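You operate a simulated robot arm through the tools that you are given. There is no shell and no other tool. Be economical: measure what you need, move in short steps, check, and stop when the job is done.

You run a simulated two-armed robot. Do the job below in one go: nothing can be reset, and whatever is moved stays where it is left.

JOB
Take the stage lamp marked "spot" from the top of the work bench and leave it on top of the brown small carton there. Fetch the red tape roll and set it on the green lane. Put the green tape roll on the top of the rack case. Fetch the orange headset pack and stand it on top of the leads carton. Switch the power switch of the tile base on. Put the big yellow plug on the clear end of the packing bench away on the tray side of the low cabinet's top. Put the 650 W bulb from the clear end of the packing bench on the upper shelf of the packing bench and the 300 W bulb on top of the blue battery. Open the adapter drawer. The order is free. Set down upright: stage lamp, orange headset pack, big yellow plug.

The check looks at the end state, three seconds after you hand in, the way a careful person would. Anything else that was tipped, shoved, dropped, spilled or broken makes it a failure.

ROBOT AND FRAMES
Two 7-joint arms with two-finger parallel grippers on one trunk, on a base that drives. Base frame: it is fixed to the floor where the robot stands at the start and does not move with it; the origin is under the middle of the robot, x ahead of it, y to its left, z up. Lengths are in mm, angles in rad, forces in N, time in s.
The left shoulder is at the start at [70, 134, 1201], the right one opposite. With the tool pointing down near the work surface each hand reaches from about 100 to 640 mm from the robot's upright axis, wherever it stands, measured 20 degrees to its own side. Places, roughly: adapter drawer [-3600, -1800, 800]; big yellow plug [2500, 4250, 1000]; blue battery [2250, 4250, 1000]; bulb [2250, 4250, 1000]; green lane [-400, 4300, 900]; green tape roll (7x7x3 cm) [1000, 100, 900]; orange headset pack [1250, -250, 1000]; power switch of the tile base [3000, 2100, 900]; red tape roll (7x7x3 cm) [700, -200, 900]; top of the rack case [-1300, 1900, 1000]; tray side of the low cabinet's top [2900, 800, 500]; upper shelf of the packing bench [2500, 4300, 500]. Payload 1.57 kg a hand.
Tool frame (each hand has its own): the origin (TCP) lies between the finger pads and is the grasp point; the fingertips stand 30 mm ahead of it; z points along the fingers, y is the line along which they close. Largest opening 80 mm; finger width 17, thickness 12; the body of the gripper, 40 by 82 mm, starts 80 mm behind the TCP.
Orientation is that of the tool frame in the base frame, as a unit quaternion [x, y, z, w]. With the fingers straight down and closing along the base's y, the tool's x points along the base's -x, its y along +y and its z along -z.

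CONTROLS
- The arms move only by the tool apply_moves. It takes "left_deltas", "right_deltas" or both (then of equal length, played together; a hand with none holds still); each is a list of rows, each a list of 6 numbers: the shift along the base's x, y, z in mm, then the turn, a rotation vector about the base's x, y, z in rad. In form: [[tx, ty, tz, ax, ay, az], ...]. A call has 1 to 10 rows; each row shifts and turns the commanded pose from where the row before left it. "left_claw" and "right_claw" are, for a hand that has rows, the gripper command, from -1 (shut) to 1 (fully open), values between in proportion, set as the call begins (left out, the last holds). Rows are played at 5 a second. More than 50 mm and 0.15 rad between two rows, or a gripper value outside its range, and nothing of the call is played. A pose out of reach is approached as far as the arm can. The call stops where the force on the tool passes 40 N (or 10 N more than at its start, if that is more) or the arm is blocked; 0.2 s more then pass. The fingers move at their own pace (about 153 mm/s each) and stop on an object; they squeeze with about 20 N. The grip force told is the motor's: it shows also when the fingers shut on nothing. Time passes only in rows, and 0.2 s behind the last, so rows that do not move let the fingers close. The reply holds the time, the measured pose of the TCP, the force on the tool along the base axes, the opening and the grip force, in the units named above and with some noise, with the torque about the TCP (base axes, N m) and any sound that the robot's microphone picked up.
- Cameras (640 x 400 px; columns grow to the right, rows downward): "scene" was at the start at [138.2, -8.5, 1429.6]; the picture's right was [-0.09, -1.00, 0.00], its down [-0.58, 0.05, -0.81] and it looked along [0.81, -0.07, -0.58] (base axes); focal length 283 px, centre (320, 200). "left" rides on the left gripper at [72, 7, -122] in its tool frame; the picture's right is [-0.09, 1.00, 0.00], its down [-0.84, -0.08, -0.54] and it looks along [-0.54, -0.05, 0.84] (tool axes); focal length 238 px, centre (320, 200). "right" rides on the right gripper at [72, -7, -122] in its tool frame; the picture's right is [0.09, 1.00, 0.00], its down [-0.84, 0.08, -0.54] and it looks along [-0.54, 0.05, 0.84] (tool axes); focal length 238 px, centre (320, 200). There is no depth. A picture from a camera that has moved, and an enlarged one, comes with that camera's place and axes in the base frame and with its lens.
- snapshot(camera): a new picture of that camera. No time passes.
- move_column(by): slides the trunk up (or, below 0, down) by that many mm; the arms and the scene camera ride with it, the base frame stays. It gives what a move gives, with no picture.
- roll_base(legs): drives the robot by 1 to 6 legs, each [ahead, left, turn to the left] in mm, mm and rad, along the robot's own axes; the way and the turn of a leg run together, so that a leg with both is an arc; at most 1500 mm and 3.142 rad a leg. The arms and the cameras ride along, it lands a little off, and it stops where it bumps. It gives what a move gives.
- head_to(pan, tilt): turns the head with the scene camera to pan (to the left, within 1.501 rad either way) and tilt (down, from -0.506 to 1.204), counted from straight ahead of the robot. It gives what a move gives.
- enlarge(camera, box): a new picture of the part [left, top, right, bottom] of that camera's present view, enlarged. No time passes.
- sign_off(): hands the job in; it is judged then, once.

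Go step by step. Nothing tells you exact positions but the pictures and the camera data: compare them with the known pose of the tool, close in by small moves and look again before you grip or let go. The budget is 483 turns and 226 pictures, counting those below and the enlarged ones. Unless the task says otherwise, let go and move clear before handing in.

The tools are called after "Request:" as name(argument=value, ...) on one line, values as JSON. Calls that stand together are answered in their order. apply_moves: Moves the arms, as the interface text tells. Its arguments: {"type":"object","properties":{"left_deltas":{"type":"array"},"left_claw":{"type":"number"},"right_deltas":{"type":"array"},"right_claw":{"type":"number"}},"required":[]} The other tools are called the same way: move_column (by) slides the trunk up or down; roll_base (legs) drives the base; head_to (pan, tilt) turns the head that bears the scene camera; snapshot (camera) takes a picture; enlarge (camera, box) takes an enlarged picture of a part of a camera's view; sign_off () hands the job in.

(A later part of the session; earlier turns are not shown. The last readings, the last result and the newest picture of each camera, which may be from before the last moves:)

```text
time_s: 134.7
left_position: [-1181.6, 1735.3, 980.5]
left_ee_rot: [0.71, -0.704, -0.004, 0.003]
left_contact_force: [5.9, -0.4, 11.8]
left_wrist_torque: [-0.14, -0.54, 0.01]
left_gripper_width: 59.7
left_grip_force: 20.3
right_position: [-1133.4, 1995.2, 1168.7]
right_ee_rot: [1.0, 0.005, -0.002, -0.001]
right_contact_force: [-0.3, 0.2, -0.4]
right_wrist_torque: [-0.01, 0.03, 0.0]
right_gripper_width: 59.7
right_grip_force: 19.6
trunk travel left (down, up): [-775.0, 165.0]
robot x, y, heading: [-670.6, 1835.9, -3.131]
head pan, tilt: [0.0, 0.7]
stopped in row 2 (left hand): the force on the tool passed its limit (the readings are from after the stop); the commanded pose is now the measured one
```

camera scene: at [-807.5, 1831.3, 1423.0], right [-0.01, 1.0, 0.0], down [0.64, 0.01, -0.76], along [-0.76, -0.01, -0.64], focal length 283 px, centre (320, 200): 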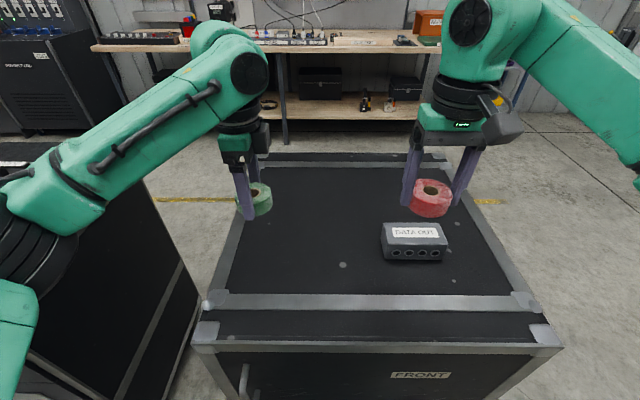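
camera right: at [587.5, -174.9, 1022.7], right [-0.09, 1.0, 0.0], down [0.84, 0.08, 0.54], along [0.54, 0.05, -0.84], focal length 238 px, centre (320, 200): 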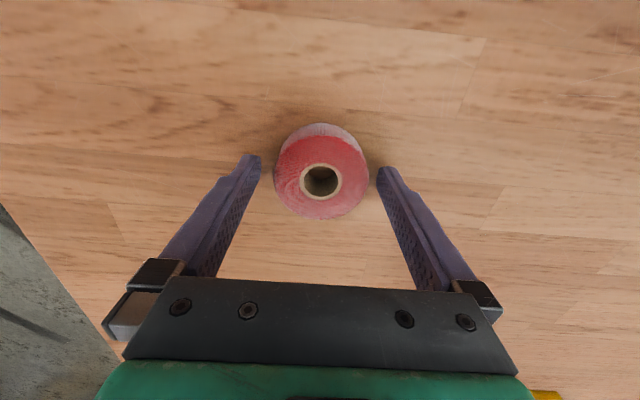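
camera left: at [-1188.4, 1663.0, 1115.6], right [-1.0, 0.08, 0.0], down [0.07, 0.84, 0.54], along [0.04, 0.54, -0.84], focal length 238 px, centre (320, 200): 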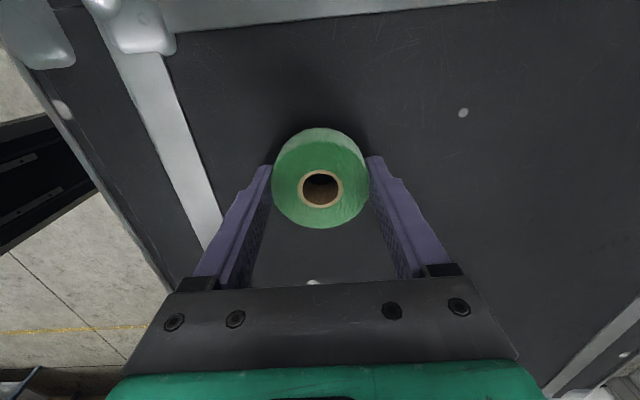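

Contact was made at TCP z 981. I'll release and lift straight up.

Request:
apply_moves(left_deltas=[[0, 0, 1.5, 0, 0, 0], [0, 0, 0, 0, 0, 0]])

Request:
apply_moves(left_deltas=[[0, 0, 0, 0, 0, 0], [0, 0, 0, 0, 0, 0], [0, 0, 20, 0, 0, 0], [0, 0, 45, 0, 0, 0], [0, 0, 45, 0, 0, 0], [0, 0, 45, 0, 0, 0], [40, 0, 25, 0, 0, 0], [40, 0, 25, 0, 0, 0]], left_claw=1)

Request:
snapshot(camera="scene")

```text
time_s: 135.3
left_position: [-1182.9, 1735.2, 980.5]
left_ee_rot: [0.711, -0.703, -0.005, 0.003]
left_contact_force: [2.3, -0.1, 6.3]
left_wrist_torque: [-0.01, -0.27, 0.05]
left_gripper_width: 59.5
left_grip_force: 20.1
right_position: [-1135.0, 1994.3, 1169.4]
right_ee_rot: [1.0, 0.004, 0.0, 0.0]
right_contact_force: [0.7, 0.1, -0.1]
right_wrist_torque: [0.0, -0.01, -0.01]
right_gripper_width: 59.4
right_grip_force: 19.9
trunk travel left (down, up): [-775.0, 165.0]
robot x, y, heading: [-674.9, 1834.4, -3.134]
head pan, tilt: [0.0, 0.7]
```

```text
time_s: 137.1
left_position: [-1099.6, 1733.1, 1186.2]
left_ee_rot: [0.711, -0.703, -0.003, 0.002]
left_contact_force: [0.0, -0.2, 1.0]
left_wrist_torque: [0.01, 0.02, -0.01]
left_gripper_width: 79.7
left_grip_force: 0.0
right_position: [-1133.0, 1994.2, 1169.9]
right_ee_rot: [1.0, 0.005, -0.002, 0.0]
right_contact_force: [0.1, -0.8, -0.6]
right_wrist_torque: [0.01, 0.01, 0.02]
right_gripper_width: 59.6
right_grip_force: 19.8
trunk travel left (down, up): [-775.0, 165.0]
robot x, y, heading: [-674.0, 1833.0, -3.13]
head pan, tilt: [0.0, 0.7]
```

```text
166 pictures are left
camera scene: at [-804.4, 1831.8, 1423.2], right [-0.01, 1.0, 0.0], down [0.64, 0.01, -0.77], along [-0.77, -0.01, -0.64], focal length 283 px, centre (320, 200)
```

scene: 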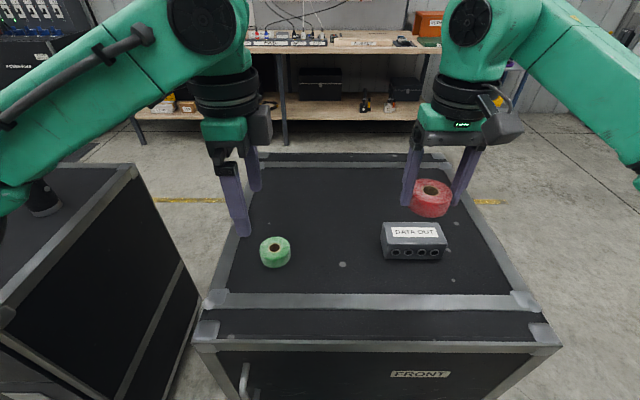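

The green tape sits on the rack case. Now I'll back off, turn toward the lanes (+y) and drive closer with the red tape.

Request:
roll_base(legs=[[-330, 0, 0], [0, 0, -1.572], [1350, 0, 0]])

Request:
head_to(pan=0.0, tilt=0.45)

Request:
snapshot(camera="scene")

```text
time_s: 149.5
left_position: [-422.1, 3619.9, 1183.6]
left_ee_rot: [0.004, 1.0, 0.004, 0.001]
left_contact_force: [-0.2, 0.3, -0.1]
left_wrist_torque: [0.03, 0.01, -0.01]
left_gripper_width: 80.0
left_grip_force: 0.0
right_position: [-162.8, 3648.4, 1168.1]
right_ee_rot: [-0.704, 0.71, 0.0, 0.001]
right_contact_force: [0.7, 0.2, -0.3]
right_wrist_torque: [-0.01, -0.01, -0.02]
right_gripper_width: 59.6
right_grip_force: 20.2
trunk travel left (down, up): [-775.0, 165.0]
robot x, y, heading: [-330.0, 3186.4, 1.561]
head pan, tilt: [0.0, 0.7]
```

```text
time_s: 150.3
left_position: [-423.5, 3620.1, 1184.1]
left_ee_rot: [0.004, 1.0, 0.003, 0.001]
left_contact_force: [-0.6, -0.9, -0.7]
left_wrist_torque: [0.02, 0.03, -0.02]
left_gripper_width: 80.0
left_grip_force: 0.1
right_position: [-163.3, 3649.3, 1169.0]
right_ee_rot: [-0.704, 0.71, 0.001, 0.0]
right_contact_force: [0.4, -0.2, -0.5]
right_wrist_torque: [0.0, -0.03, -0.03]
right_gripper_width: 59.7
right_grip_force: 19.8
trunk travel left (down, up): [-775.0, 165.0]
robot x, y, heading: [-331.0, 3190.4, 1.56]
head pan, tilt: [0.0, 0.45]
```

```text
165 pictures are left
camera scene: at [-329.1, 3330.7, 1445.0], right [1.0, -0.01, 0.0], down [0.0, -0.44, -0.9], along [0.01, 0.9, -0.44], focal length 283 px, centre (320, 200)
```

scene: 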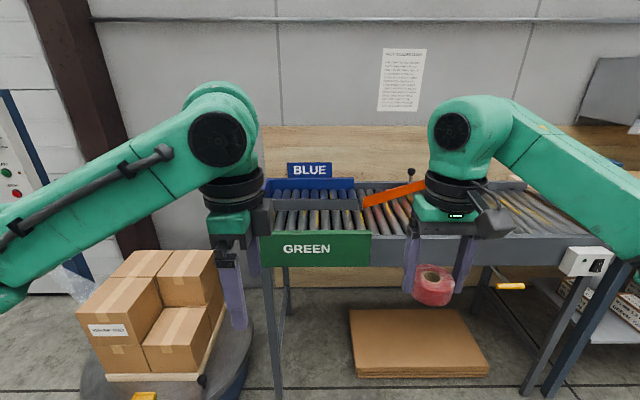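

The green lane is the nearer roller strip behind the green panel, about x -510 to -150 with centre y near 4290 and z near 880. A turntable with boxes stands at the left, so I'll check its clearance before moving in.

Request:
head_to(pan=0.3, tilt=0.8)

Request:
snapshot(camera="scene")

```text
time_s: 151.1
left_position: [-422.6, 3620.8, 1184.3]
left_ee_rot: [0.004, 1.0, 0.003, 0.0]
left_contact_force: [0.7, -0.9, -0.3]
left_wrist_torque: [-0.02, 0.01, 0.03]
left_gripper_width: 80.2
left_grip_force: 0.1
right_position: [-162.0, 3648.6, 1168.6]
right_ee_rot: [-0.703, 0.711, 0.002, 0.001]
right_contact_force: [0.3, 0.4, -1.2]
right_wrist_torque: [-0.01, 0.0, 0.0]
right_gripper_width: 59.6
right_grip_force: 20.2
trunk travel left (down, up): [-775.0, 165.0]
robot x, y, heading: [-329.3, 3187.7, 1.559]
head pan, tilt: [0.3, 0.799]
```

```text
164 pictures are left
camera scene: at [-353.0, 3315.9, 1414.8], right [0.96, 0.29, 0.0], down [0.2, -0.69, -0.7], along [-0.2, 0.67, -0.72], focal length 283 px, centre (320, 200)
```

scene: 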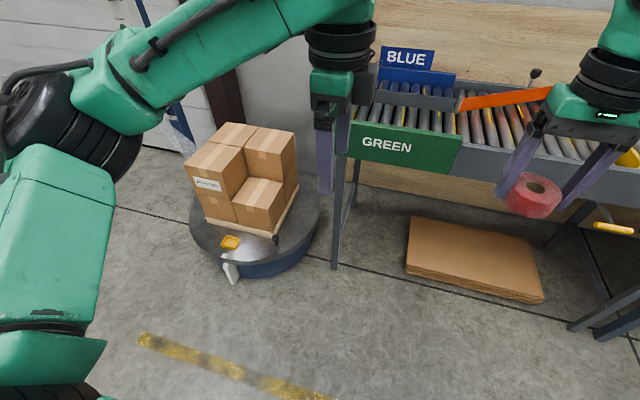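

The turntable is centred near [-850, 4230] with radius about 270, so a base position near [-350, 3745] clears it. I'll drive in.

Request:
roll_base(legs=[[550, 15, 0.01]])

Request:
head_to(pan=0.0, tilt=0.9)

Request:
snapshot(camera="scene")

Request:
snapshot(camera="right")

```text
time_s: 154.3
left_position: [-436.2, 4170.2, 1185.4]
left_ee_rot: [0.002, 1.0, 0.005, 0.001]
left_contact_force: [-0.3, 0.6, -0.3]
left_wrist_torque: [0.04, 0.01, -0.06]
left_gripper_width: 80.1
left_grip_force: 0.0
right_position: [-175.5, 4199.9, 1170.0]
right_ee_rot: [-0.705, 0.709, 0.001, 0.0]
right_contact_force: [-0.1, 0.1, 0.0]
right_wrist_torque: [0.02, -0.01, 0.01]
right_gripper_width: 59.3
right_grip_force: 19.8
trunk travel left (down, up): [-775.0, 165.0]
robot x, y, heading: [-343.8, 3740.3, 1.563]
head pan, tilt: [0.3, 0.799]
```

```text
time_s: 155.1
left_position: [-435.3, 4170.8, 1184.5]
left_ee_rot: [0.002, 1.0, 0.003, 0.001]
left_contact_force: [-0.7, -0.8, 0.3]
left_wrist_torque: [0.03, 0.0, -0.01]
left_gripper_width: 80.0
left_grip_force: 0.1
right_position: [-175.0, 4199.7, 1169.2]
right_ee_rot: [-0.704, 0.71, 0.0, 0.0]
right_contact_force: [0.1, 0.7, -1.1]
right_wrist_torque: [0.02, 0.04, 0.0]
right_gripper_width: 59.5
right_grip_force: 19.9
trunk travel left (down, up): [-775.0, 165.0]
robot x, y, heading: [-341.4, 3739.5, 1.565]
head pan, tilt: [0.0, 0.901]
```

```text
163 pictures are left
camera scene: at [-340.5, 3865.4, 1406.8], right [1.0, -0.01, 0.0], down [0.0, -0.78, -0.62], along [0.0, 0.62, -0.78], focal length 283 px, centre (320, 200)
```

scene: 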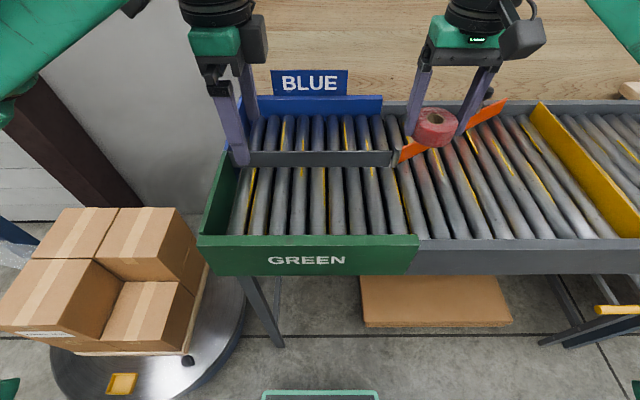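

```text
162 pictures are left
camera right: at [-169.1, 4129.6, 1291.0], right [-1.0, -0.09, 0.0], down [-0.07, 0.84, 0.54], along [-0.05, 0.54, -0.84], focal length 238 px, centre (320, 200)
```

right: 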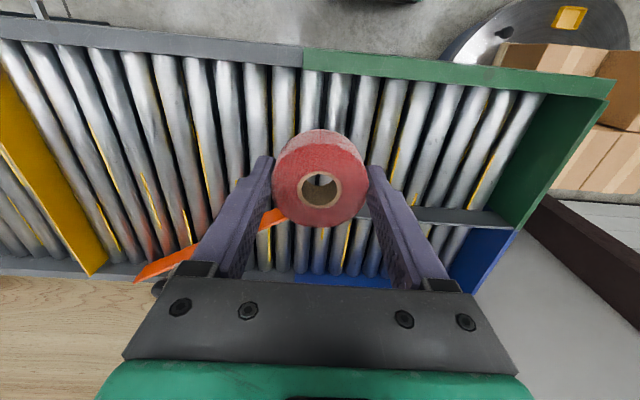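

The green lane lies between the green panel and the grey divider. I'll zoom in to find the roller pitch so the tape rests on two rollers.

Request:
enlarge(camera="scene", box=[220, 130, 440, 260])

```text
2.91 times, centred on (330, 195) of scene
camera zoom: at [-340.5, 3865.4, 1406.8], right [1.0, -0.01, 0.0], down [0.0, -0.78, -0.62], along [0.0, 0.62, -0.78], focal length 823 px, centre (291, 214)
```

zoom: 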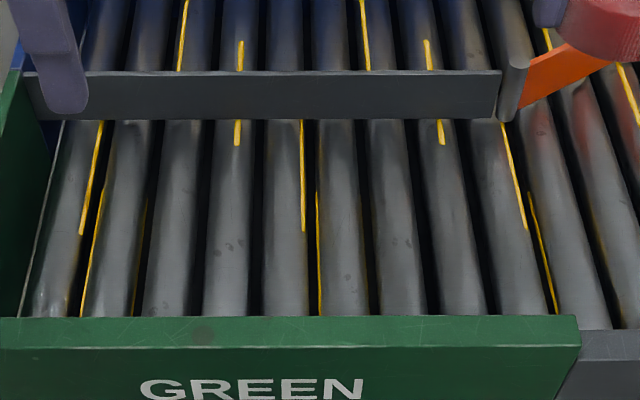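

A roller gap lies at about x -276, y 4290. I'll move the left hand aside and bring the red tape over that spot.

Request:
apply_moves(left_deltas=[[-25, -20, 0, 0, 0, 0], [-25, -20, 0, 0, 0, 0], [-25, -20, 0, 0, 0, 0], [-25, -20, 0, 0, 0, 0]], right_deltas=[[-25, 22, 0, 0, 0, 0], [-25, 22, 0, 0, 0, 0], [-25, 23, -20, 0, 0, 0], [-25, 23, -20, 0, 0, 0]])

Request:
apply_moves(right_deltas=[[-1, 0, -40, 0, 0, 0], [0, 0, -40, 0, 0, 0], [0, 0, -40, 0, 0, 0], [0, 0, -30, 0, 0, 0]])

Request:
snapshot(camera="scene")

Request:
snapshot(camera="right")

```text
time_s: 156.1
left_position: [-538.3, 4089.7, 1183.4]
left_ee_rot: [0.001, 1.0, 0.003, 0.002]
left_contact_force: [-1.0, 0.2, 0.1]
left_wrist_torque: [0.02, -0.05, -0.02]
left_gripper_width: 79.9
left_grip_force: 0.0
right_position: [-279.4, 4289.3, 1129.5]
right_ee_rot: [-0.706, 0.709, -0.001, 0.001]
right_contact_force: [-0.4, 0.0, 0.1]
right_wrist_torque: [0.01, -0.01, -0.02]
right_gripper_width: 59.8
right_grip_force: 19.8
trunk travel left (down, up): [-775.0, 165.0]
robot x, y, heading: [-342.1, 3740.6, 1.562]
head pan, tilt: [0.0, 0.901]
```

```text
time_s: 157.1
left_position: [-535.1, 4091.9, 1184.9]
left_ee_rot: [0.002, 1.0, 0.004, 0.0]
left_contact_force: [-0.8, -0.7, 0.2]
left_wrist_torque: [-0.01, 0.02, -0.04]
left_gripper_width: 80.0
left_grip_force: 0.1
right_position: [-274.8, 4292.4, 976.1]
right_ee_rot: [-0.705, 0.71, 0.001, -0.001]
right_contact_force: [-0.4, -0.5, -0.9]
right_wrist_torque: [-0.04, -0.02, 0.01]
right_gripper_width: 59.6
right_grip_force: 20.0
trunk travel left (down, up): [-775.0, 165.0]
robot x, y, heading: [-343.7, 3738.4, 1.562]
head pan, tilt: [0.0, 0.901]
```

```text
160 pictures are left
camera scene: at [-340.0, 3865.7, 1406.8], right [1.0, -0.01, 0.0], down [-0.01, -0.78, -0.62], along [0.0, 0.62, -0.78], focal length 283 px, centre (320, 200)
```

scene: 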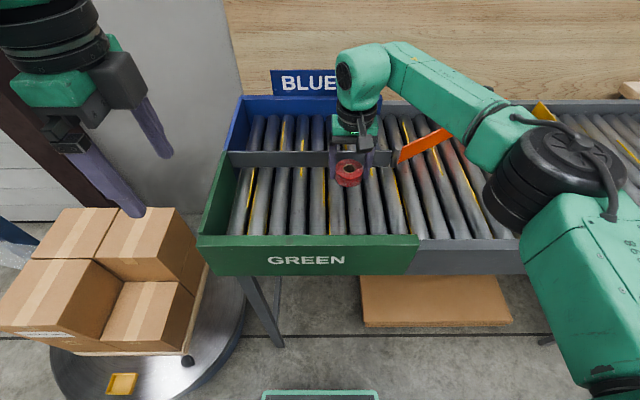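

```text
159 pictures are left
camera right: at [-269.5, 4221.1, 1099.2], right [-1.0, -0.09, 0.0], down [-0.07, 0.84, 0.54], along [-0.05, 0.54, -0.84], focal length 238 px, centre (320, 200)
```

right: 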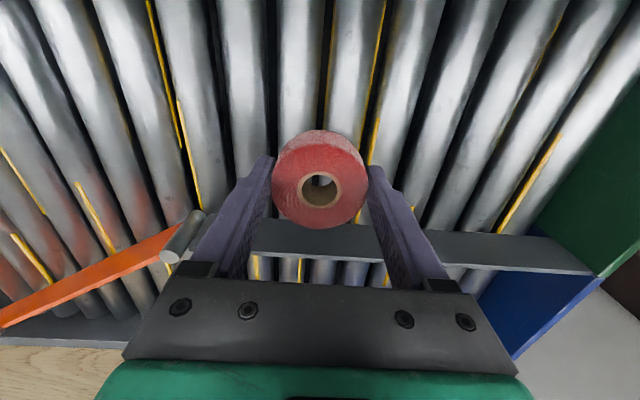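

The gap sits at x about -279. I'll shift 4 mm and lower in stages.

Request:
apply_moves(right_deltas=[[-4, 0, -20, 0, 0, 0], [0, 0, -20, 0, 0, 0], [0, 0, -10, 0, 0, 0], [0, 0, 0, 0, 0, 0]])

Request:
enlarge(camera="scene", box=[270, 120, 430, 260])

Request:
snapshot(camera="right")

```text
time_s: 158.1
left_position: [-535.5, 4089.9, 1185.0]
left_ee_rot: [0.002, 1.0, 0.004, 0.001]
left_contact_force: [-0.9, -0.7, -0.3]
left_wrist_torque: [-0.02, -0.01, 0.01]
left_gripper_width: 80.0
left_grip_force: 0.2
right_position: [-280.7, 4291.9, 927.5]
right_ee_rot: [-0.705, 0.709, 0.001, 0.0]
right_contact_force: [-0.3, 0.1, 0.1]
right_wrist_torque: [0.0, 0.0, 0.0]
right_gripper_width: 59.7
right_grip_force: 20.0
trunk travel left (down, up): [-775.0, 165.0]
robot x, y, heading: [-342.9, 3739.6, 1.562]
head pan, tilt: [0.0, 0.901]
```

```text
2.86 times, centred on (350, 190) of scene
camera zoom: at [-340.5, 3864.9, 1406.8], right [1.0, -0.01, 0.0], down [-0.01, -0.78, -0.62], along [0.0, 0.62, -0.78], focal length 808 px, centre (234, 229)
```

zoom: 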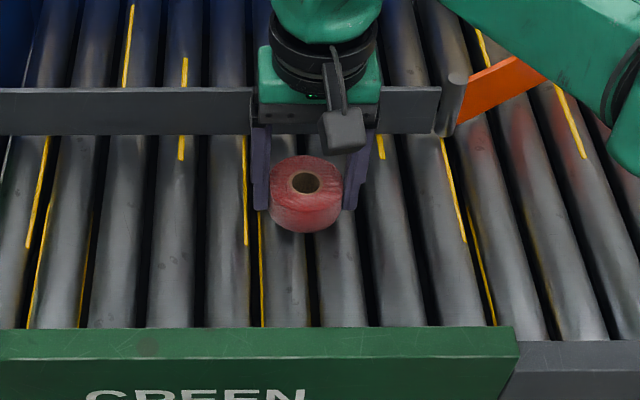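

```text
157 pictures are left
camera right: at [-275.5, 4220.2, 1050.5], right [-1.0, -0.09, 0.0], down [-0.07, 0.84, 0.54], along [-0.05, 0.54, -0.84], focal length 238 px, centre (320, 200)
```

right: 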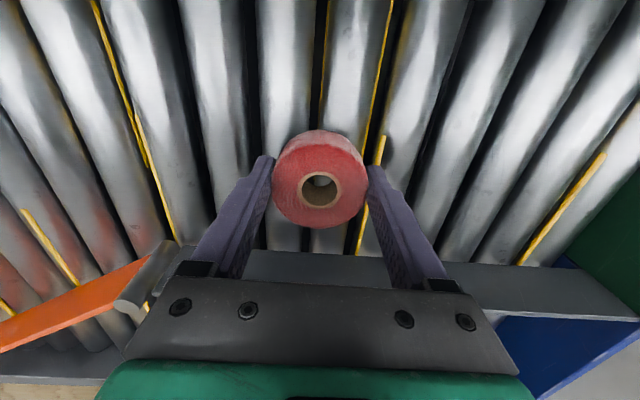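

The gap is right under the tape. I'll continue down.

Request:
apply_moves(right_deltas=[[0, 0, -5, 0, 0, 0], [0, 0, -5, 0, 0, 0], [0, 0, -4, 0, 0, 0], [0, 0, -3, 0, 0, 0], [0, 0, -3, 0, 0, 0], [0, 0, 0, 0, 0, 0]])

Request:
apply_moves(right_deltas=[[0, 0, -3, 0, 0, 0], [0, 0, -3, 0, 0, 0], [0, 0, 0, 0, 0, 0]])

```text
time_s: 159.5
left_position: [-534.5, 4089.1, 1185.7]
left_ee_rot: [0.003, 1.0, 0.004, 0.001]
left_contact_force: [0.0, -0.9, -0.1]
left_wrist_torque: [0.0, 0.0, 0.01]
left_gripper_width: 79.7
left_grip_force: 0.0
right_position: [-280.2, 4290.2, 911.4]
right_ee_rot: [-0.704, 0.71, 0.003, 0.001]
right_contact_force: [2.0, 4.7, 16.0]
right_wrist_torque: [-0.07, -0.13, 0.02]
right_gripper_width: 59.4
right_grip_force: 20.1
trunk travel left (down, up): [-775.0, 165.0]
robot x, y, heading: [-339.7, 3739.0, 1.561]
head pan, tilt: [0.0, 0.901]
```

```text
time_s: 160.3
left_position: [-534.7, 4087.1, 1186.2]
left_ee_rot: [0.002, 1.0, 0.004, 0.001]
left_contact_force: [0.8, -0.7, -1.1]
left_wrist_torque: [0.0, -0.02, 0.03]
left_gripper_width: 80.0
left_grip_force: 0.1
right_position: [-280.6, 4289.7, 908.2]
right_ee_rot: [-0.705, 0.709, 0.004, 0.002]
right_contact_force: [1.1, -6.4, 13.9]
right_wrist_torque: [-0.41, -0.35, -0.19]
right_gripper_width: 59.6
right_grip_force: 20.1
trunk travel left (down, up): [-775.0, 165.0]
robot x, y, heading: [-341.7, 3737.1, 1.561]
head pan, tilt: [0.0, 0.901]
stopped in row 3 (right hand): the force on the tool passed its limit (the readings are from after the stop); the commanded pose is now the measured one
```

Contact. I'll ease up, release, lift clear and look.

Request:
apply_moves(right_deltas=[[0, 0, 2, 0, 0, 0], [0, 0, 0, 0, 0, 0]])

Request:
apply_moves(right_deltas=[[0, 0, 0, 0, 0, 0], [0, 0, 0, 0, 0, 0], [0, 0, 20, 0, 0, 0], [0, 0, 45, 0, 0, 0], [0, 0, 45, 0, 0, 0], [0, 0, 45, 0, 0, 0], [0, -20, 45, 0, 0, 0], [20, -20, 40, 0, 0, 0]], right_claw=1)

Request:
snapshot(camera="right")

Request:
enlarge(camera="scene", box=[270, 120, 430, 260])

```text
time_s: 160.9
left_position: [-535.4, 4089.3, 1185.9]
left_ee_rot: [0.002, 1.0, 0.003, 0.001]
left_contact_force: [-0.1, 0.4, 0.5]
left_wrist_torque: [0.03, -0.01, -0.02]
left_gripper_width: 80.0
left_grip_force: 0.1
right_position: [-280.5, 4289.9, 908.3]
right_ee_rot: [-0.704, 0.71, 0.004, 0.003]
right_contact_force: [1.1, -4.0, 6.5]
right_wrist_torque: [-0.12, -0.05, 0.02]
right_gripper_width: 59.7
right_grip_force: 19.9
trunk travel left (down, up): [-775.0, 165.0]
robot x, y, heading: [-339.7, 3736.9, 1.563]
head pan, tilt: [0.0, 0.901]
```

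```text
time_s: 162.7
left_position: [-533.8, 4088.3, 1186.0]
left_ee_rot: [0.002, 1.0, 0.005, 0.0]
left_contact_force: [-0.4, -1.1, -0.8]
left_wrist_torque: [-0.03, 0.04, -0.02]
left_gripper_width: 79.9
left_grip_force: 0.1
right_position: [-256.0, 4250.2, 1148.1]
right_ee_rot: [-0.704, 0.71, 0.003, 0.002]
right_contact_force: [1.3, 0.3, 0.1]
right_wrist_torque: [0.02, -0.03, -0.01]
right_gripper_width: 80.0
right_grip_force: 0.1
trunk travel left (down, up): [-775.0, 165.0]
robot x, y, heading: [-338.3, 3738.4, 1.568]
head pan, tilt: [0.0, 0.901]
```

```text
156 pictures are left
camera right: at [-250.5, 4177.9, 1270.1], right [-1.0, -0.09, 0.0], down [-0.07, 0.83, 0.55], along [-0.05, 0.55, -0.84], focal length 238 px, centre (320, 200)
```

right: 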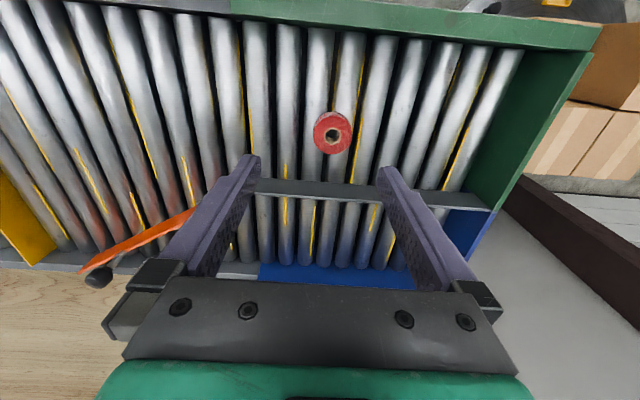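

```text
2.86 times, centred on (350, 190) of scene
camera zoom: at [-338.6, 3863.2, 1406.9], right [1.0, -0.01, 0.0], down [-0.01, -0.78, -0.62], along [0.0, 0.62, -0.78], focal length 808 px, centre (234, 229)
```

zoom: 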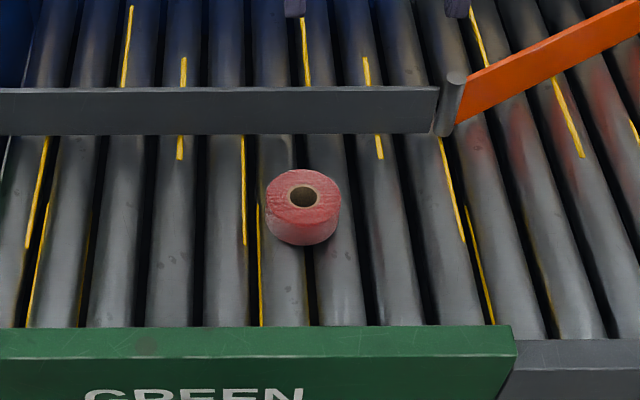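

The red tape rests on the green lane. Next I'll go to the packing bench: back off, slide right along it and look.

Request:
roll_base(legs=[[-300, 0, 0], [0, -1300, 0], [0, -1250, 0]])

Request:
head_to(pan=0.0, tilt=0.45)

Request:
snapshot(camera="scene")

```text
time_s: 176.9
left_position: [2019.6, 3830.0, 1185.4]
left_ee_rot: [-0.012, 1.0, 0.004, 0.001]
left_contact_force: [0.1, 0.4, -0.8]
left_wrist_torque: [-0.03, 0.02, 0.01]
left_gripper_width: 80.2
left_grip_force: 0.0
right_position: [2292.0, 3999.2, 1148.2]
right_ee_rot: [0.716, -0.698, -0.003, -0.001]
right_contact_force: [0.4, -0.2, -0.3]
right_wrist_torque: [0.01, -0.02, -0.01]
right_gripper_width: 80.2
right_grip_force: 0.0
trunk travel left (down, up): [-775.0, 165.0]
robot x, y, heading: [2224.8, 3486.1, 1.597]
head pan, tilt: [0.0, 0.901]
```

```text
time_s: 177.8
left_position: [2020.7, 3829.6, 1184.2]
left_ee_rot: [-0.014, 1.0, 0.004, 0.001]
left_contact_force: [0.7, -0.2, 0.8]
left_wrist_torque: [-0.03, 0.0, 0.04]
left_gripper_width: 79.9
left_grip_force: 0.1
right_position: [2292.2, 3998.7, 1146.9]
right_ee_rot: [0.715, -0.699, -0.002, -0.001]
right_contact_force: [-0.3, 0.1, 0.6]
right_wrist_torque: [0.01, 0.01, -0.01]
right_gripper_width: 80.2
right_grip_force: 0.1
trunk travel left (down, up): [-775.0, 165.0]
robot x, y, heading: [2224.4, 3485.8, 1.599]
head pan, tilt: [0.0, 0.45]
```

```text
154 pictures are left
camera scene: at [2221.7, 3626.9, 1445.1], right [1.0, 0.02, 0.0], down [0.01, -0.44, -0.9], along [-0.02, 0.9, -0.44], focal length 283 px, centre (320, 200)
```

scene: 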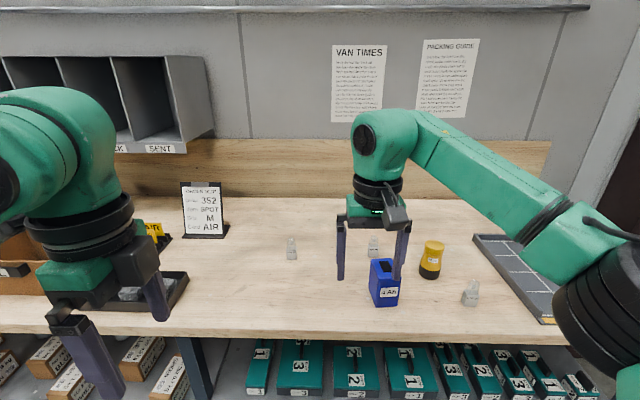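

I see the clear end of the packing bench: the blue battery, a yellow plug, and three small bulb-like items. I'll zoom in to read their markings.

Request:
enlarge(camera="scene", box=[270, 220, 500, 320])

Request:
enlarge(camera="scene", box=[440, 220, 600, 320])

Request:
enlarge(camera="scene", box=[230, 330, 600, 400])

```text
2.78 times, centred on (385, 270) of scene
camera zoom: at [2221.7, 3626.9, 1445.1], right [1.0, 0.02, 0.0], down [0.01, -0.44, -0.9], along [-0.02, 0.9, -0.44], focal length 787 px, centre (139, 5)
```

zoom: 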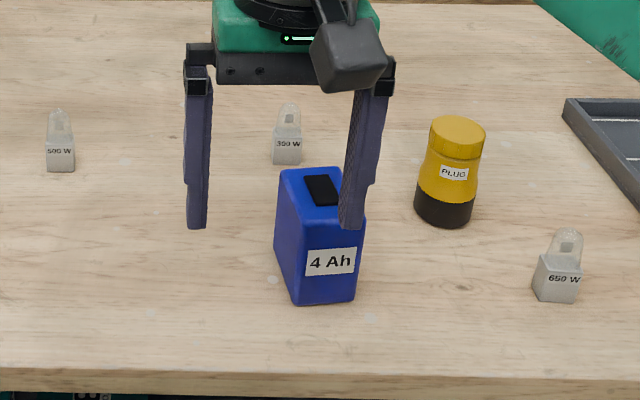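

```text
4.00 times, centred on (520, 270) of scene
camera zoom: at [2221.7, 3626.9, 1445.1], right [1.0, 0.02, 0.0], down [0.01, -0.44, -0.9], along [-0.02, 0.9, -0.44], focal length 1132 px, centre (-480, -80)
```

zoom: 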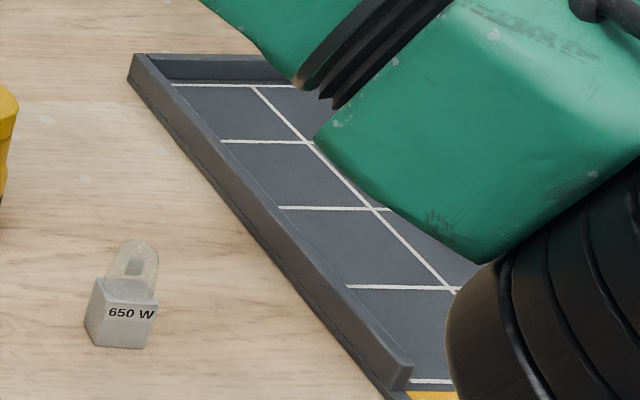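

```text
1.73 times, centred on (415, 365) of scene
camera zoom: at [2221.7, 3626.9, 1445.1], right [1.0, 0.02, 0.0], down [0.01, -0.44, -0.9], along [-0.02, 0.9, -0.44], focal length 489 px, centre (156, -85)
```

zoom: 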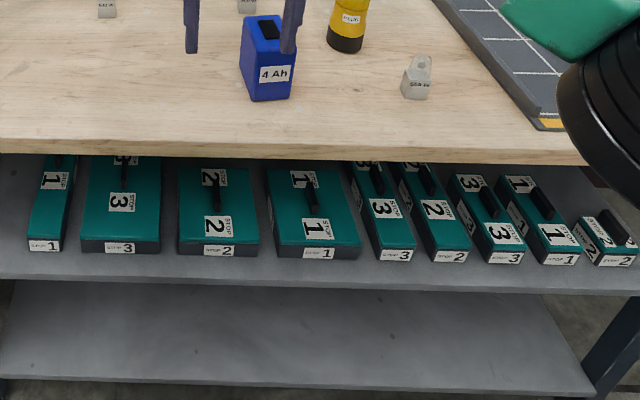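

The bulbs are marked 500 W (left), 300 W (middle, behind the battery) and 650 W (front right). The plug is yellow with a black base, and the upper shelf holds teal cases. I'll drive closer and measure.

Request:
roll_base(legs=[[0, 0, -0.028], [270, -60, 0]])

Request:
head_to(pan=0.0, tilt=0.8)

Request:
snapshot(camera="scene")

Request:
snapshot(camera="right")

```text
time_s: 180.1
left_position: [2090.3, 4101.7, 1185.1]
left_ee_rot: [0.002, 1.0, 0.004, 0.001]
left_contact_force: [0.7, 0.0, 0.1]
left_wrist_torque: [0.03, -0.01, -0.03]
left_gripper_width: 80.0
left_grip_force: 0.1
right_position: [2368.2, 4262.9, 1148.6]
right_ee_rot: [-0.706, 0.709, 0.002, 0.002]
right_contact_force: [0.3, -0.3, -0.9]
right_wrist_torque: [-0.01, -0.01, 0.01]
right_gripper_width: 80.2
right_grip_force: 0.1
trunk travel left (down, up): [-775.0, 165.0]
robot x, y, heading: [2286.4, 3753.7, 1.568]
head pan, tilt: [0.0, 0.45]
```

```text
time_s: 180.9
left_position: [2091.2, 4103.3, 1185.2]
left_ee_rot: [0.002, 1.0, 0.004, 0.001]
left_contact_force: [0.4, -0.5, 0.5]
left_wrist_torque: [0.01, 0.0, 0.01]
left_gripper_width: 79.9
left_grip_force: 0.0
right_position: [2368.5, 4265.0, 1147.3]
right_ee_rot: [-0.705, 0.709, 0.002, 0.002]
right_contact_force: [0.4, 0.4, -0.6]
right_wrist_torque: [0.04, 0.0, 0.03]
right_gripper_width: 80.1
right_grip_force: 0.1
trunk travel left (down, up): [-775.0, 165.0]
robot x, y, heading: [2284.0, 3750.3, 1.56]
head pan, tilt: [0.0, 0.799]
```

```text
150 pictures are left
camera scene: at [2286.4, 3883.1, 1414.7], right [1.0, -0.01, 0.0], down [0.0, -0.72, -0.7], along [0.0, 0.7, -0.72], focal length 283 px, centre (320, 200)
```

scene: 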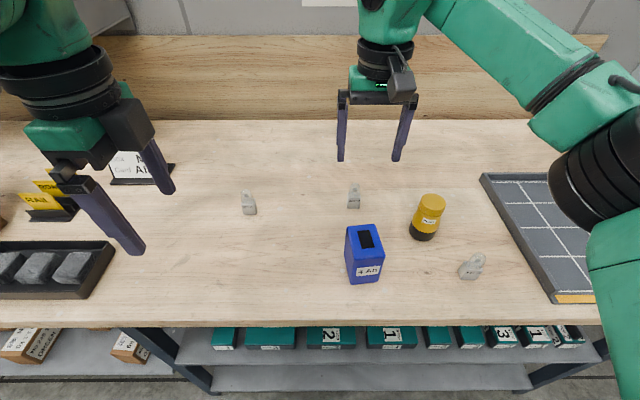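

```text
149 pictures are left
camera right: at [2374.1, 4192.7, 1269.1], right [-1.0, -0.09, 0.0], down [-0.07, 0.83, 0.55], along [-0.05, 0.54, -0.84], focal length 238 px, centre (320, 200)
```

right: 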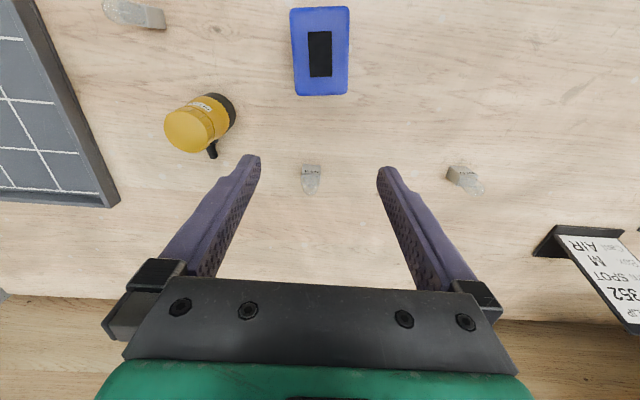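

I'll zoom in on the bulbs and battery top, then edge in 55 mm closer.

Request:
enlarge(camera="scene", box=[330, 170, 490, 290])

Request:
enlarge(camera="right", box=[90, 0, 370, 200])

Request:
roll_base(legs=[[55, 0, 0]])

```text
3.33 times, centred on (410, 230) of scene
camera zoom: at [2286.4, 3883.1, 1414.7], right [1.0, -0.01, 0.0], down [0.0, -0.72, -0.7], along [0.0, 0.7, -0.72], focal length 943 px, centre (20, 100)
```

zoom: 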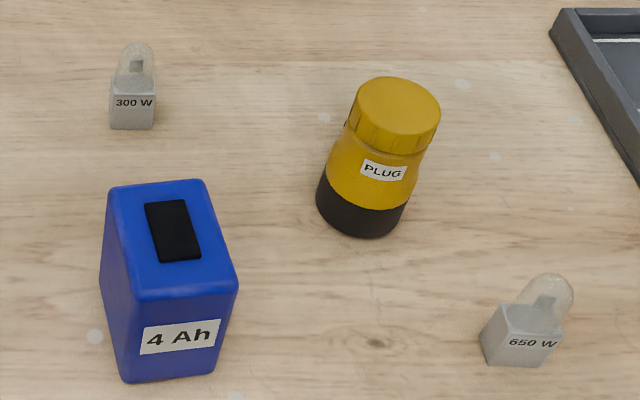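

```text
2.00 times, centred on (230, 100) of right
camera zoom: at [2374.1, 4192.7, 1269.1], right [-1.0, -0.09, 0.0], down [-0.07, 0.83, 0.55], along [-0.05, 0.54, -0.84], focal length 477 px, centre (500, 400)
```

zoom: 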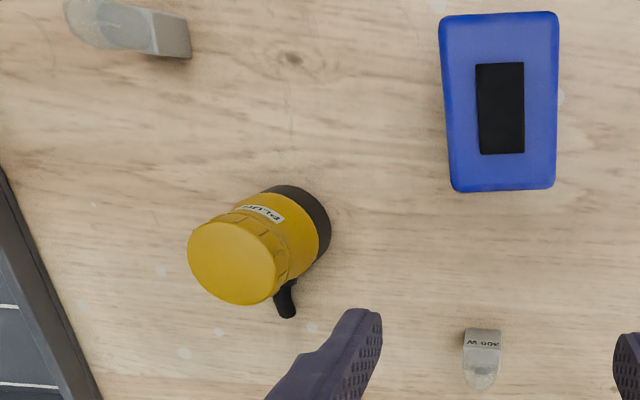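

```text
time_s: 181.8
left_position: [2091.4, 4151.4, 1188.2]
left_ee_rot: [0.002, 1.0, 0.007, 0.0]
left_contact_force: [0.3, 0.2, -0.8]
left_wrist_torque: [0.07, 0.0, 0.01]
left_gripper_width: 80.0
left_grip_force: 0.0
right_position: [2368.2, 4312.6, 1150.4]
right_ee_rot: [-0.705, 0.709, 0.005, 0.003]
right_contact_force: [0.1, -0.5, 0.6]
right_wrist_torque: [0.04, -0.04, 0.0]
right_gripper_width: 79.6
right_grip_force: 0.2
trunk travel left (down, up): [-775.0, 165.0]
robot x, y, heading: [2283.8, 3810.0, 1.563]
head pan, tilt: [0.0, 0.799]
```

The bulb base is about 34 mm wide. I'll bring the right hand over the 300 W bulb with a 60 mm opening.

Request:
apply_moves(right_deltas=[[2, 20, -40, 0, 0, 0], [2, 25, -40, 0, 0, 0], [1, 25, -40, 0, 0, 0], [0, 0, -20, 0, 0, 0]], right_claw=0.5)

Request:
snapshot(camera="right")

Request:
enlarge(camera="scene", box=[300, 150, 480, 320])

```text
time_s: 182.8
left_position: [2091.6, 4156.6, 1185.8]
left_ee_rot: [0.002, 1.0, 0.005, 0.001]
left_contact_force: [0.2, -0.4, -0.2]
left_wrist_torque: [-0.02, 0.02, 0.01]
left_gripper_width: 80.0
left_grip_force: 0.2
right_position: [2374.1, 4388.8, 1006.5]
right_ee_rot: [-0.706, 0.708, 0.003, 0.002]
right_contact_force: [0.3, 0.6, -0.8]
right_wrist_torque: [-0.02, 0.0, 0.03]
right_gripper_width: 60.0
right_grip_force: 0.0
trunk travel left (down, up): [-775.0, 165.0]
robot x, y, heading: [2283.0, 3804.6, 1.571]
head pan, tilt: [0.0, 0.799]
```

```text
146 pictures are left
camera right: at [2380.4, 4317.3, 1128.2], right [-1.0, -0.09, 0.0], down [-0.07, 0.83, 0.55], along [-0.05, 0.55, -0.84], focal length 238 px, centre (320, 200)
```

right: 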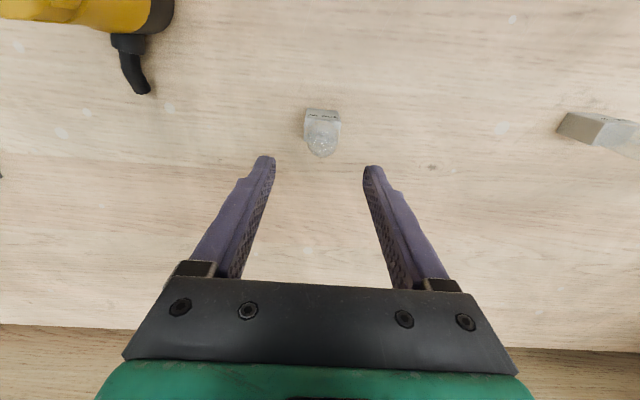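

```text
2.35 times, centred on (390, 235) of scene
camera zoom: at [2287.1, 3936.7, 1414.8], right [1.0, -0.01, 0.0], down [0.0, -0.72, -0.7], along [0.0, 0.7, -0.72], focal length 666 px, centre (155, 118)
```

zoom: 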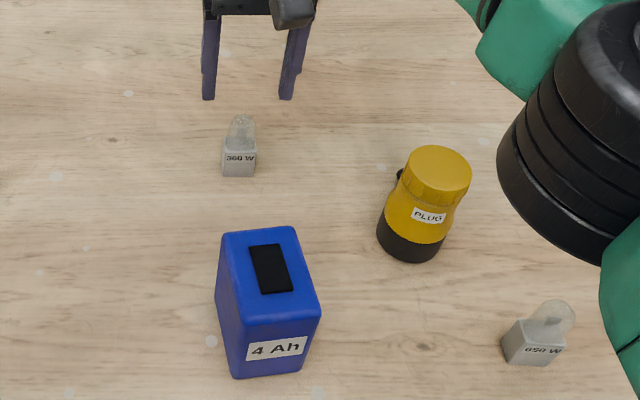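

Aligned within about 2 mm. I'll descend close to the bench and check before the last bit.

Request:
apply_moves(right_deltas=[[-1, 1, -40, 0, 0, 0], [0, 0, -30, 0, 0, 0], [0, 0, -16, 0, 0, 0], [0, 0, 0, 0, 0, 0]])

Request:
snapshot(camera="right")

Request:
enlarge(camera="scene", box=[320, 150, 400, 230])

```text
time_s: 183.8
left_position: [2091.9, 4158.4, 1184.8]
left_ee_rot: [0.001, 1.0, 0.003, 0.0]
left_contact_force: [-0.1, -0.4, 0.4]
left_wrist_torque: [-0.04, 0.04, -0.03]
left_gripper_width: 79.8
left_grip_force: 0.1
right_position: [2373.7, 4390.7, 920.1]
right_ee_rot: [-0.706, 0.708, 0.003, 0.001]
right_contact_force: [0.7, -1.0, 0.8]
right_wrist_torque: [0.0, -0.04, -0.03]
right_gripper_width: 60.0
right_grip_force: 0.1
trunk travel left (down, up): [-775.0, 165.0]
robot x, y, heading: [2283.5, 3805.1, 1.565]
head pan, tilt: [0.0, 0.799]
```

```text
144 pictures are left
camera right: at [2378.8, 4318.5, 1042.8], right [-1.0, -0.09, 0.0], down [-0.07, 0.83, 0.55], along [-0.05, 0.55, -0.84], focal length 238 px, centre (320, 200)
```

right: 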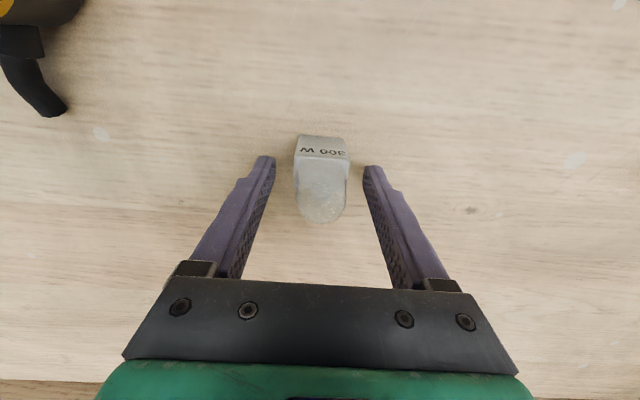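

```text
5.00 times, centred on (360, 190) of scene
camera zoom: at [2286.5, 3937.4, 1414.7], right [1.0, -0.01, 0.0], down [0.0, -0.72, -0.7], along [0.0, 0.7, -0.72], focal length 1415 px, centre (120, 250)
```

zoom: 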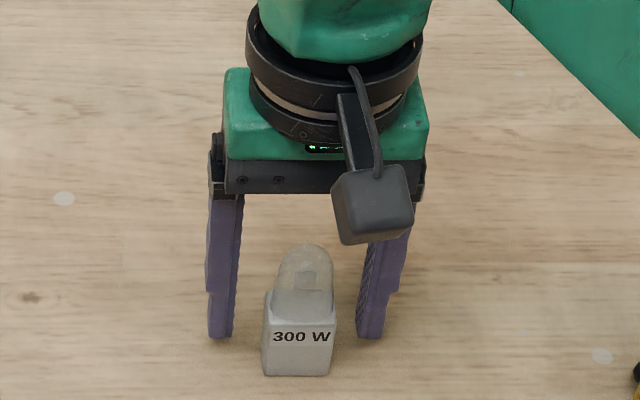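

About 10 mm remain. I'll go down 7 mm and close on the base.

Request:
apply_moves(right_deltas=[[-1, 0, -4, 0, 0, 0], [0, 0, -3, 0, 0, 0], [0, 0, 0, 0, 0, 0]])

Request:
apply_moves(right_deltas=[[0, 0, 0, 0, 0, 0], [0, 0, 0, 0, 0, 0], [0, 0, 0, 0, 0, 0]], right_claw=-1)

Request:
enlarge(camera="scene", box=[320, 150, 400, 230])

```text
time_s: 184.7
left_position: [2091.7, 4158.2, 1185.1]
left_ee_rot: [0.001, 1.0, 0.005, 0.001]
left_contact_force: [0.2, -0.3, -1.4]
left_wrist_torque: [0.0, -0.02, -0.01]
left_gripper_width: 80.0
left_grip_force: 0.0
right_position: [2371.6, 4390.2, 913.5]
right_ee_rot: [-0.706, 0.708, 0.003, 0.002]
right_contact_force: [0.4, -0.2, 0.4]
right_wrist_torque: [-0.01, -0.02, -0.02]
right_gripper_width: 60.1
right_grip_force: 0.1
trunk travel left (down, up): [-775.0, 165.0]
robot x, y, heading: [2282.9, 3810.7, 1.564]
head pan, tilt: [0.0, 0.799]
```

```text
time_s: 185.4
left_position: [2090.1, 4157.5, 1185.6]
left_ee_rot: [0.001, 1.0, 0.004, 0.001]
left_contact_force: [0.5, 0.2, -0.4]
left_wrist_torque: [0.01, -0.01, 0.03]
left_gripper_width: 80.1
left_grip_force: 0.1
right_position: [2372.2, 4390.5, 914.1]
right_ee_rot: [-0.706, 0.708, 0.003, 0.002]
right_contact_force: [-0.5, 1.1, 1.9]
right_wrist_torque: [0.0, 0.01, 0.0]
right_gripper_width: 31.5
right_grip_force: 20.5
trunk travel left (down, up): [-775.0, 165.0]
robot x, y, heading: [2287.2, 3806.8, 1.564]
head pan, tilt: [0.0, 0.799]
```

```text
5.00 times, centred on (360, 190) of scene
camera zoom: at [2286.5, 3936.9, 1414.7], right [1.0, -0.01, 0.0], down [0.0, -0.72, -0.7], along [0.0, 0.7, -0.72], focal length 1415 px, centre (120, 250)
```

zoom: 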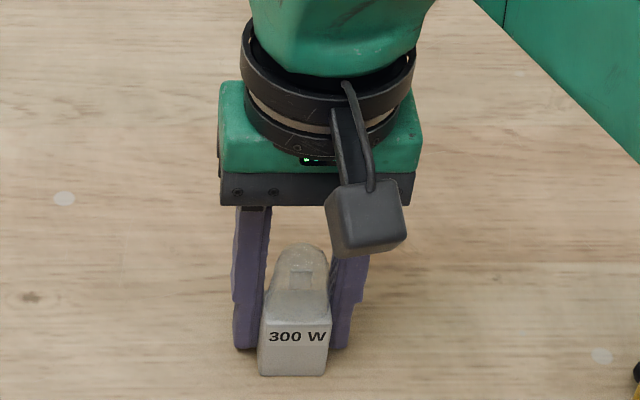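

Gripped. I'll lift and carry it over the battery top, centred near [2372, 4201] at z about 973.

Request:
apply_moves(right_deltas=[[0, 0, 40, 0, 0, 0], [0, 0, 45, 0, 0, 0], [0, 0, 45, 0, 0, 0], [0, 0, 40, 0, 0, 0], [0, -45, 0, 0, 0, 0], [0, -48, 0, 0, 0, 0], [0, -48, 0, 0, 0, 0], [0, -48, 0, 0, 0, 0], [0, 0, -30, 0, 0, 0]])

Request:
snapshot(camera="right")

Request:
enlarge(camera="scene", box=[300, 160, 460, 310])

```text
time_s: 187.4
left_position: [2091.7, 4158.5, 1184.9]
left_ee_rot: [0.002, 1.0, 0.004, 0.001]
left_contact_force: [0.0, 0.9, 0.1]
left_wrist_torque: [-0.02, -0.01, 0.03]
left_gripper_width: 79.9
left_grip_force: 0.0
right_position: [2370.2, 4202.6, 1056.1]
right_ee_rot: [-0.705, 0.71, 0.002, 0.001]
right_contact_force: [0.7, -0.4, 0.1]
right_wrist_torque: [0.02, 0.01, 0.01]
right_gripper_width: 31.3
right_grip_force: 20.1
trunk travel left (down, up): [-775.0, 165.0]
robot x, y, heading: [2283.7, 3802.0, 1.564]
head pan, tilt: [0.0, 0.799]
```

```text
141 pictures are left
camera right: at [2376.3, 4130.9, 1177.5], right [-1.0, -0.09, 0.0], down [-0.07, 0.83, 0.55], along [-0.05, 0.54, -0.84], focal length 238 px, centre (320, 200)
```

right: 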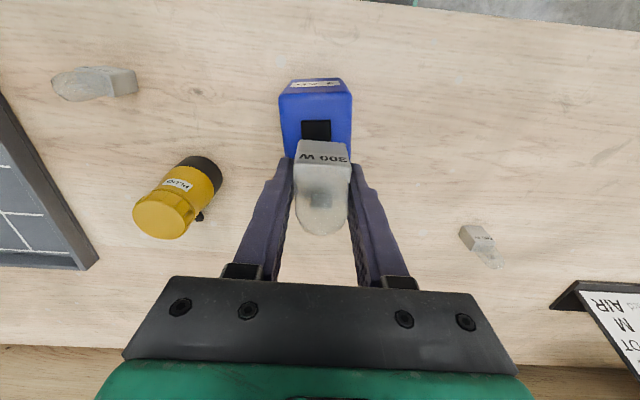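

```text
2.67 times, centred on (380, 235) of scene
camera zoom: at [2286.7, 3938.4, 1414.6], right [1.0, -0.01, 0.0], down [0.0, -0.72, -0.7], along [0.0, 0.7, -0.72], focal length 755 px, centre (160, 107)
```

zoom: 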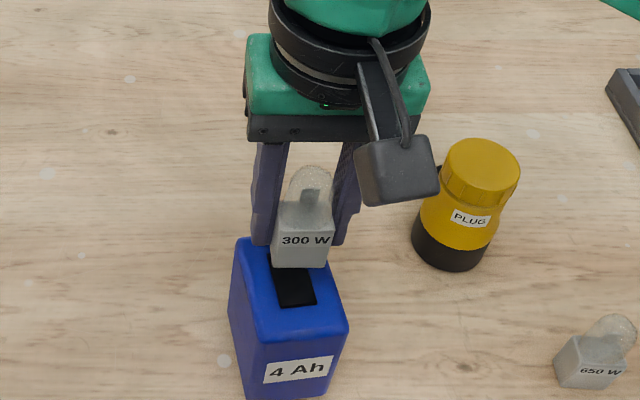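

The bulb is in line. I'll lower it in stages.

Request:
apply_moves(right_deltas=[[2, -1, -20, 0, 0, 0], [0, 0, -12, 0, 0, 0], [0, 0, -4, 0, 0, 0], [0, 0, 0, 0, 0, 0]])

Request:
enlarge(camera="scene", box=[330, 200, 410, 280])

```text
time_s: 188.4
left_position: [2092.8, 4157.2, 1186.0]
left_ee_rot: [0.002, 1.0, 0.004, 0.001]
left_contact_force: [0.0, -0.1, 0.0]
left_wrist_torque: [0.04, -0.03, 0.01]
left_gripper_width: 80.0
left_grip_force: 0.0
right_position: [2372.7, 4199.6, 1019.8]
right_ee_rot: [-0.705, 0.709, 0.003, 0.002]
right_contact_force: [0.6, 0.2, -0.5]
right_wrist_torque: [0.0, -0.01, 0.0]
right_gripper_width: 31.3
right_grip_force: 20.0
trunk travel left (down, up): [-775.0, 165.0]
robot x, y, heading: [2284.3, 3809.0, 1.565]
head pan, tilt: [0.0, 0.799]
```

```text
5.00 times, centred on (370, 240) of scene
camera zoom: at [2286.9, 3936.8, 1414.7], right [1.0, -0.01, 0.0], down [0.0, -0.72, -0.7], along [0.0, 0.7, -0.72], focal length 1415 px, centre (70, 0)
```

zoom: 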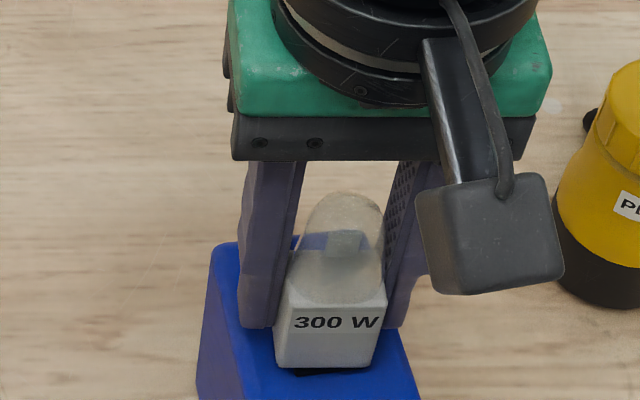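

Nearly touching; I'll take 2 mm steps.

Request:
apply_moves(right_deltas=[[0, 0, -2, 0, 0, 0], [0, 0, -2, 0, 0, 0], [0, 0, 0, 0, 0, 0]])

Request:
apply_moves(right_deltas=[[0, 0, -2, 0, 0, 0], [0, 0, 0, 0, 0, 0]])

Request:
apply_moves(right_deltas=[[0, 0, -2, 0, 0, 0], [0, 0, 0, 0, 0, 0]])

```text
time_s: 189.2
left_position: [2091.5, 4156.5, 1184.9]
left_ee_rot: [0.002, 1.0, 0.005, 0.001]
left_contact_force: [0.6, 0.2, 0.3]
left_wrist_torque: [0.0, 0.02, -0.01]
left_gripper_width: 79.8
left_grip_force: 0.1
right_position: [2373.2, 4199.5, 1014.2]
right_ee_rot: [-0.705, 0.709, 0.003, 0.001]
right_contact_force: [0.8, -0.6, -0.8]
right_wrist_torque: [0.02, -0.01, -0.04]
right_gripper_width: 31.6
right_grip_force: 20.1
trunk travel left (down, up): [-775.0, 165.0]
robot x, y, heading: [2287.6, 3810.6, 1.56]
head pan, tilt: [0.0, 0.799]
```

```text
time_s: 189.8
left_position: [2092.0, 4155.5, 1185.0]
left_ee_rot: [0.002, 1.0, 0.004, 0.001]
left_contact_force: [-0.8, -0.4, 0.1]
left_wrist_torque: [0.0, -0.04, 0.02]
left_gripper_width: 80.2
left_grip_force: 0.1
right_position: [2372.4, 4199.9, 1014.3]
right_ee_rot: [-0.706, 0.709, 0.005, 0.002]
right_contact_force: [0.9, 3.5, 13.4]
right_wrist_torque: [0.0, -0.05, 0.02]
right_gripper_width: 31.4
right_grip_force: 20.1
trunk travel left (down, up): [-775.0, 165.0]
robot x, y, heading: [2286.6, 3804.6, 1.565]
head pan, tilt: [0.0, 0.799]
```

```text
time_s: 190.4
left_position: [2090.6, 4156.1, 1185.5]
left_ee_rot: [0.002, 1.0, 0.004, 0.001]
left_contact_force: [-0.3, 0.4, 0.3]
left_wrist_torque: [0.0, -0.01, -0.01]
left_gripper_width: 80.0
left_grip_force: 0.1
right_position: [2373.1, 4199.4, 1010.7]
right_ee_rot: [-0.706, 0.708, 0.003, 0.002]
right_contact_force: [-0.6, 2.1, 12.9]
right_wrist_torque: [-0.03, -0.03, -0.03]
right_gripper_width: 31.4
right_grip_force: 20.2
trunk travel left (down, up): [-775.0, 165.0]
robot x, y, heading: [2285.2, 3808.4, 1.567]
head pan, tilt: [0.0, 0.799]
```

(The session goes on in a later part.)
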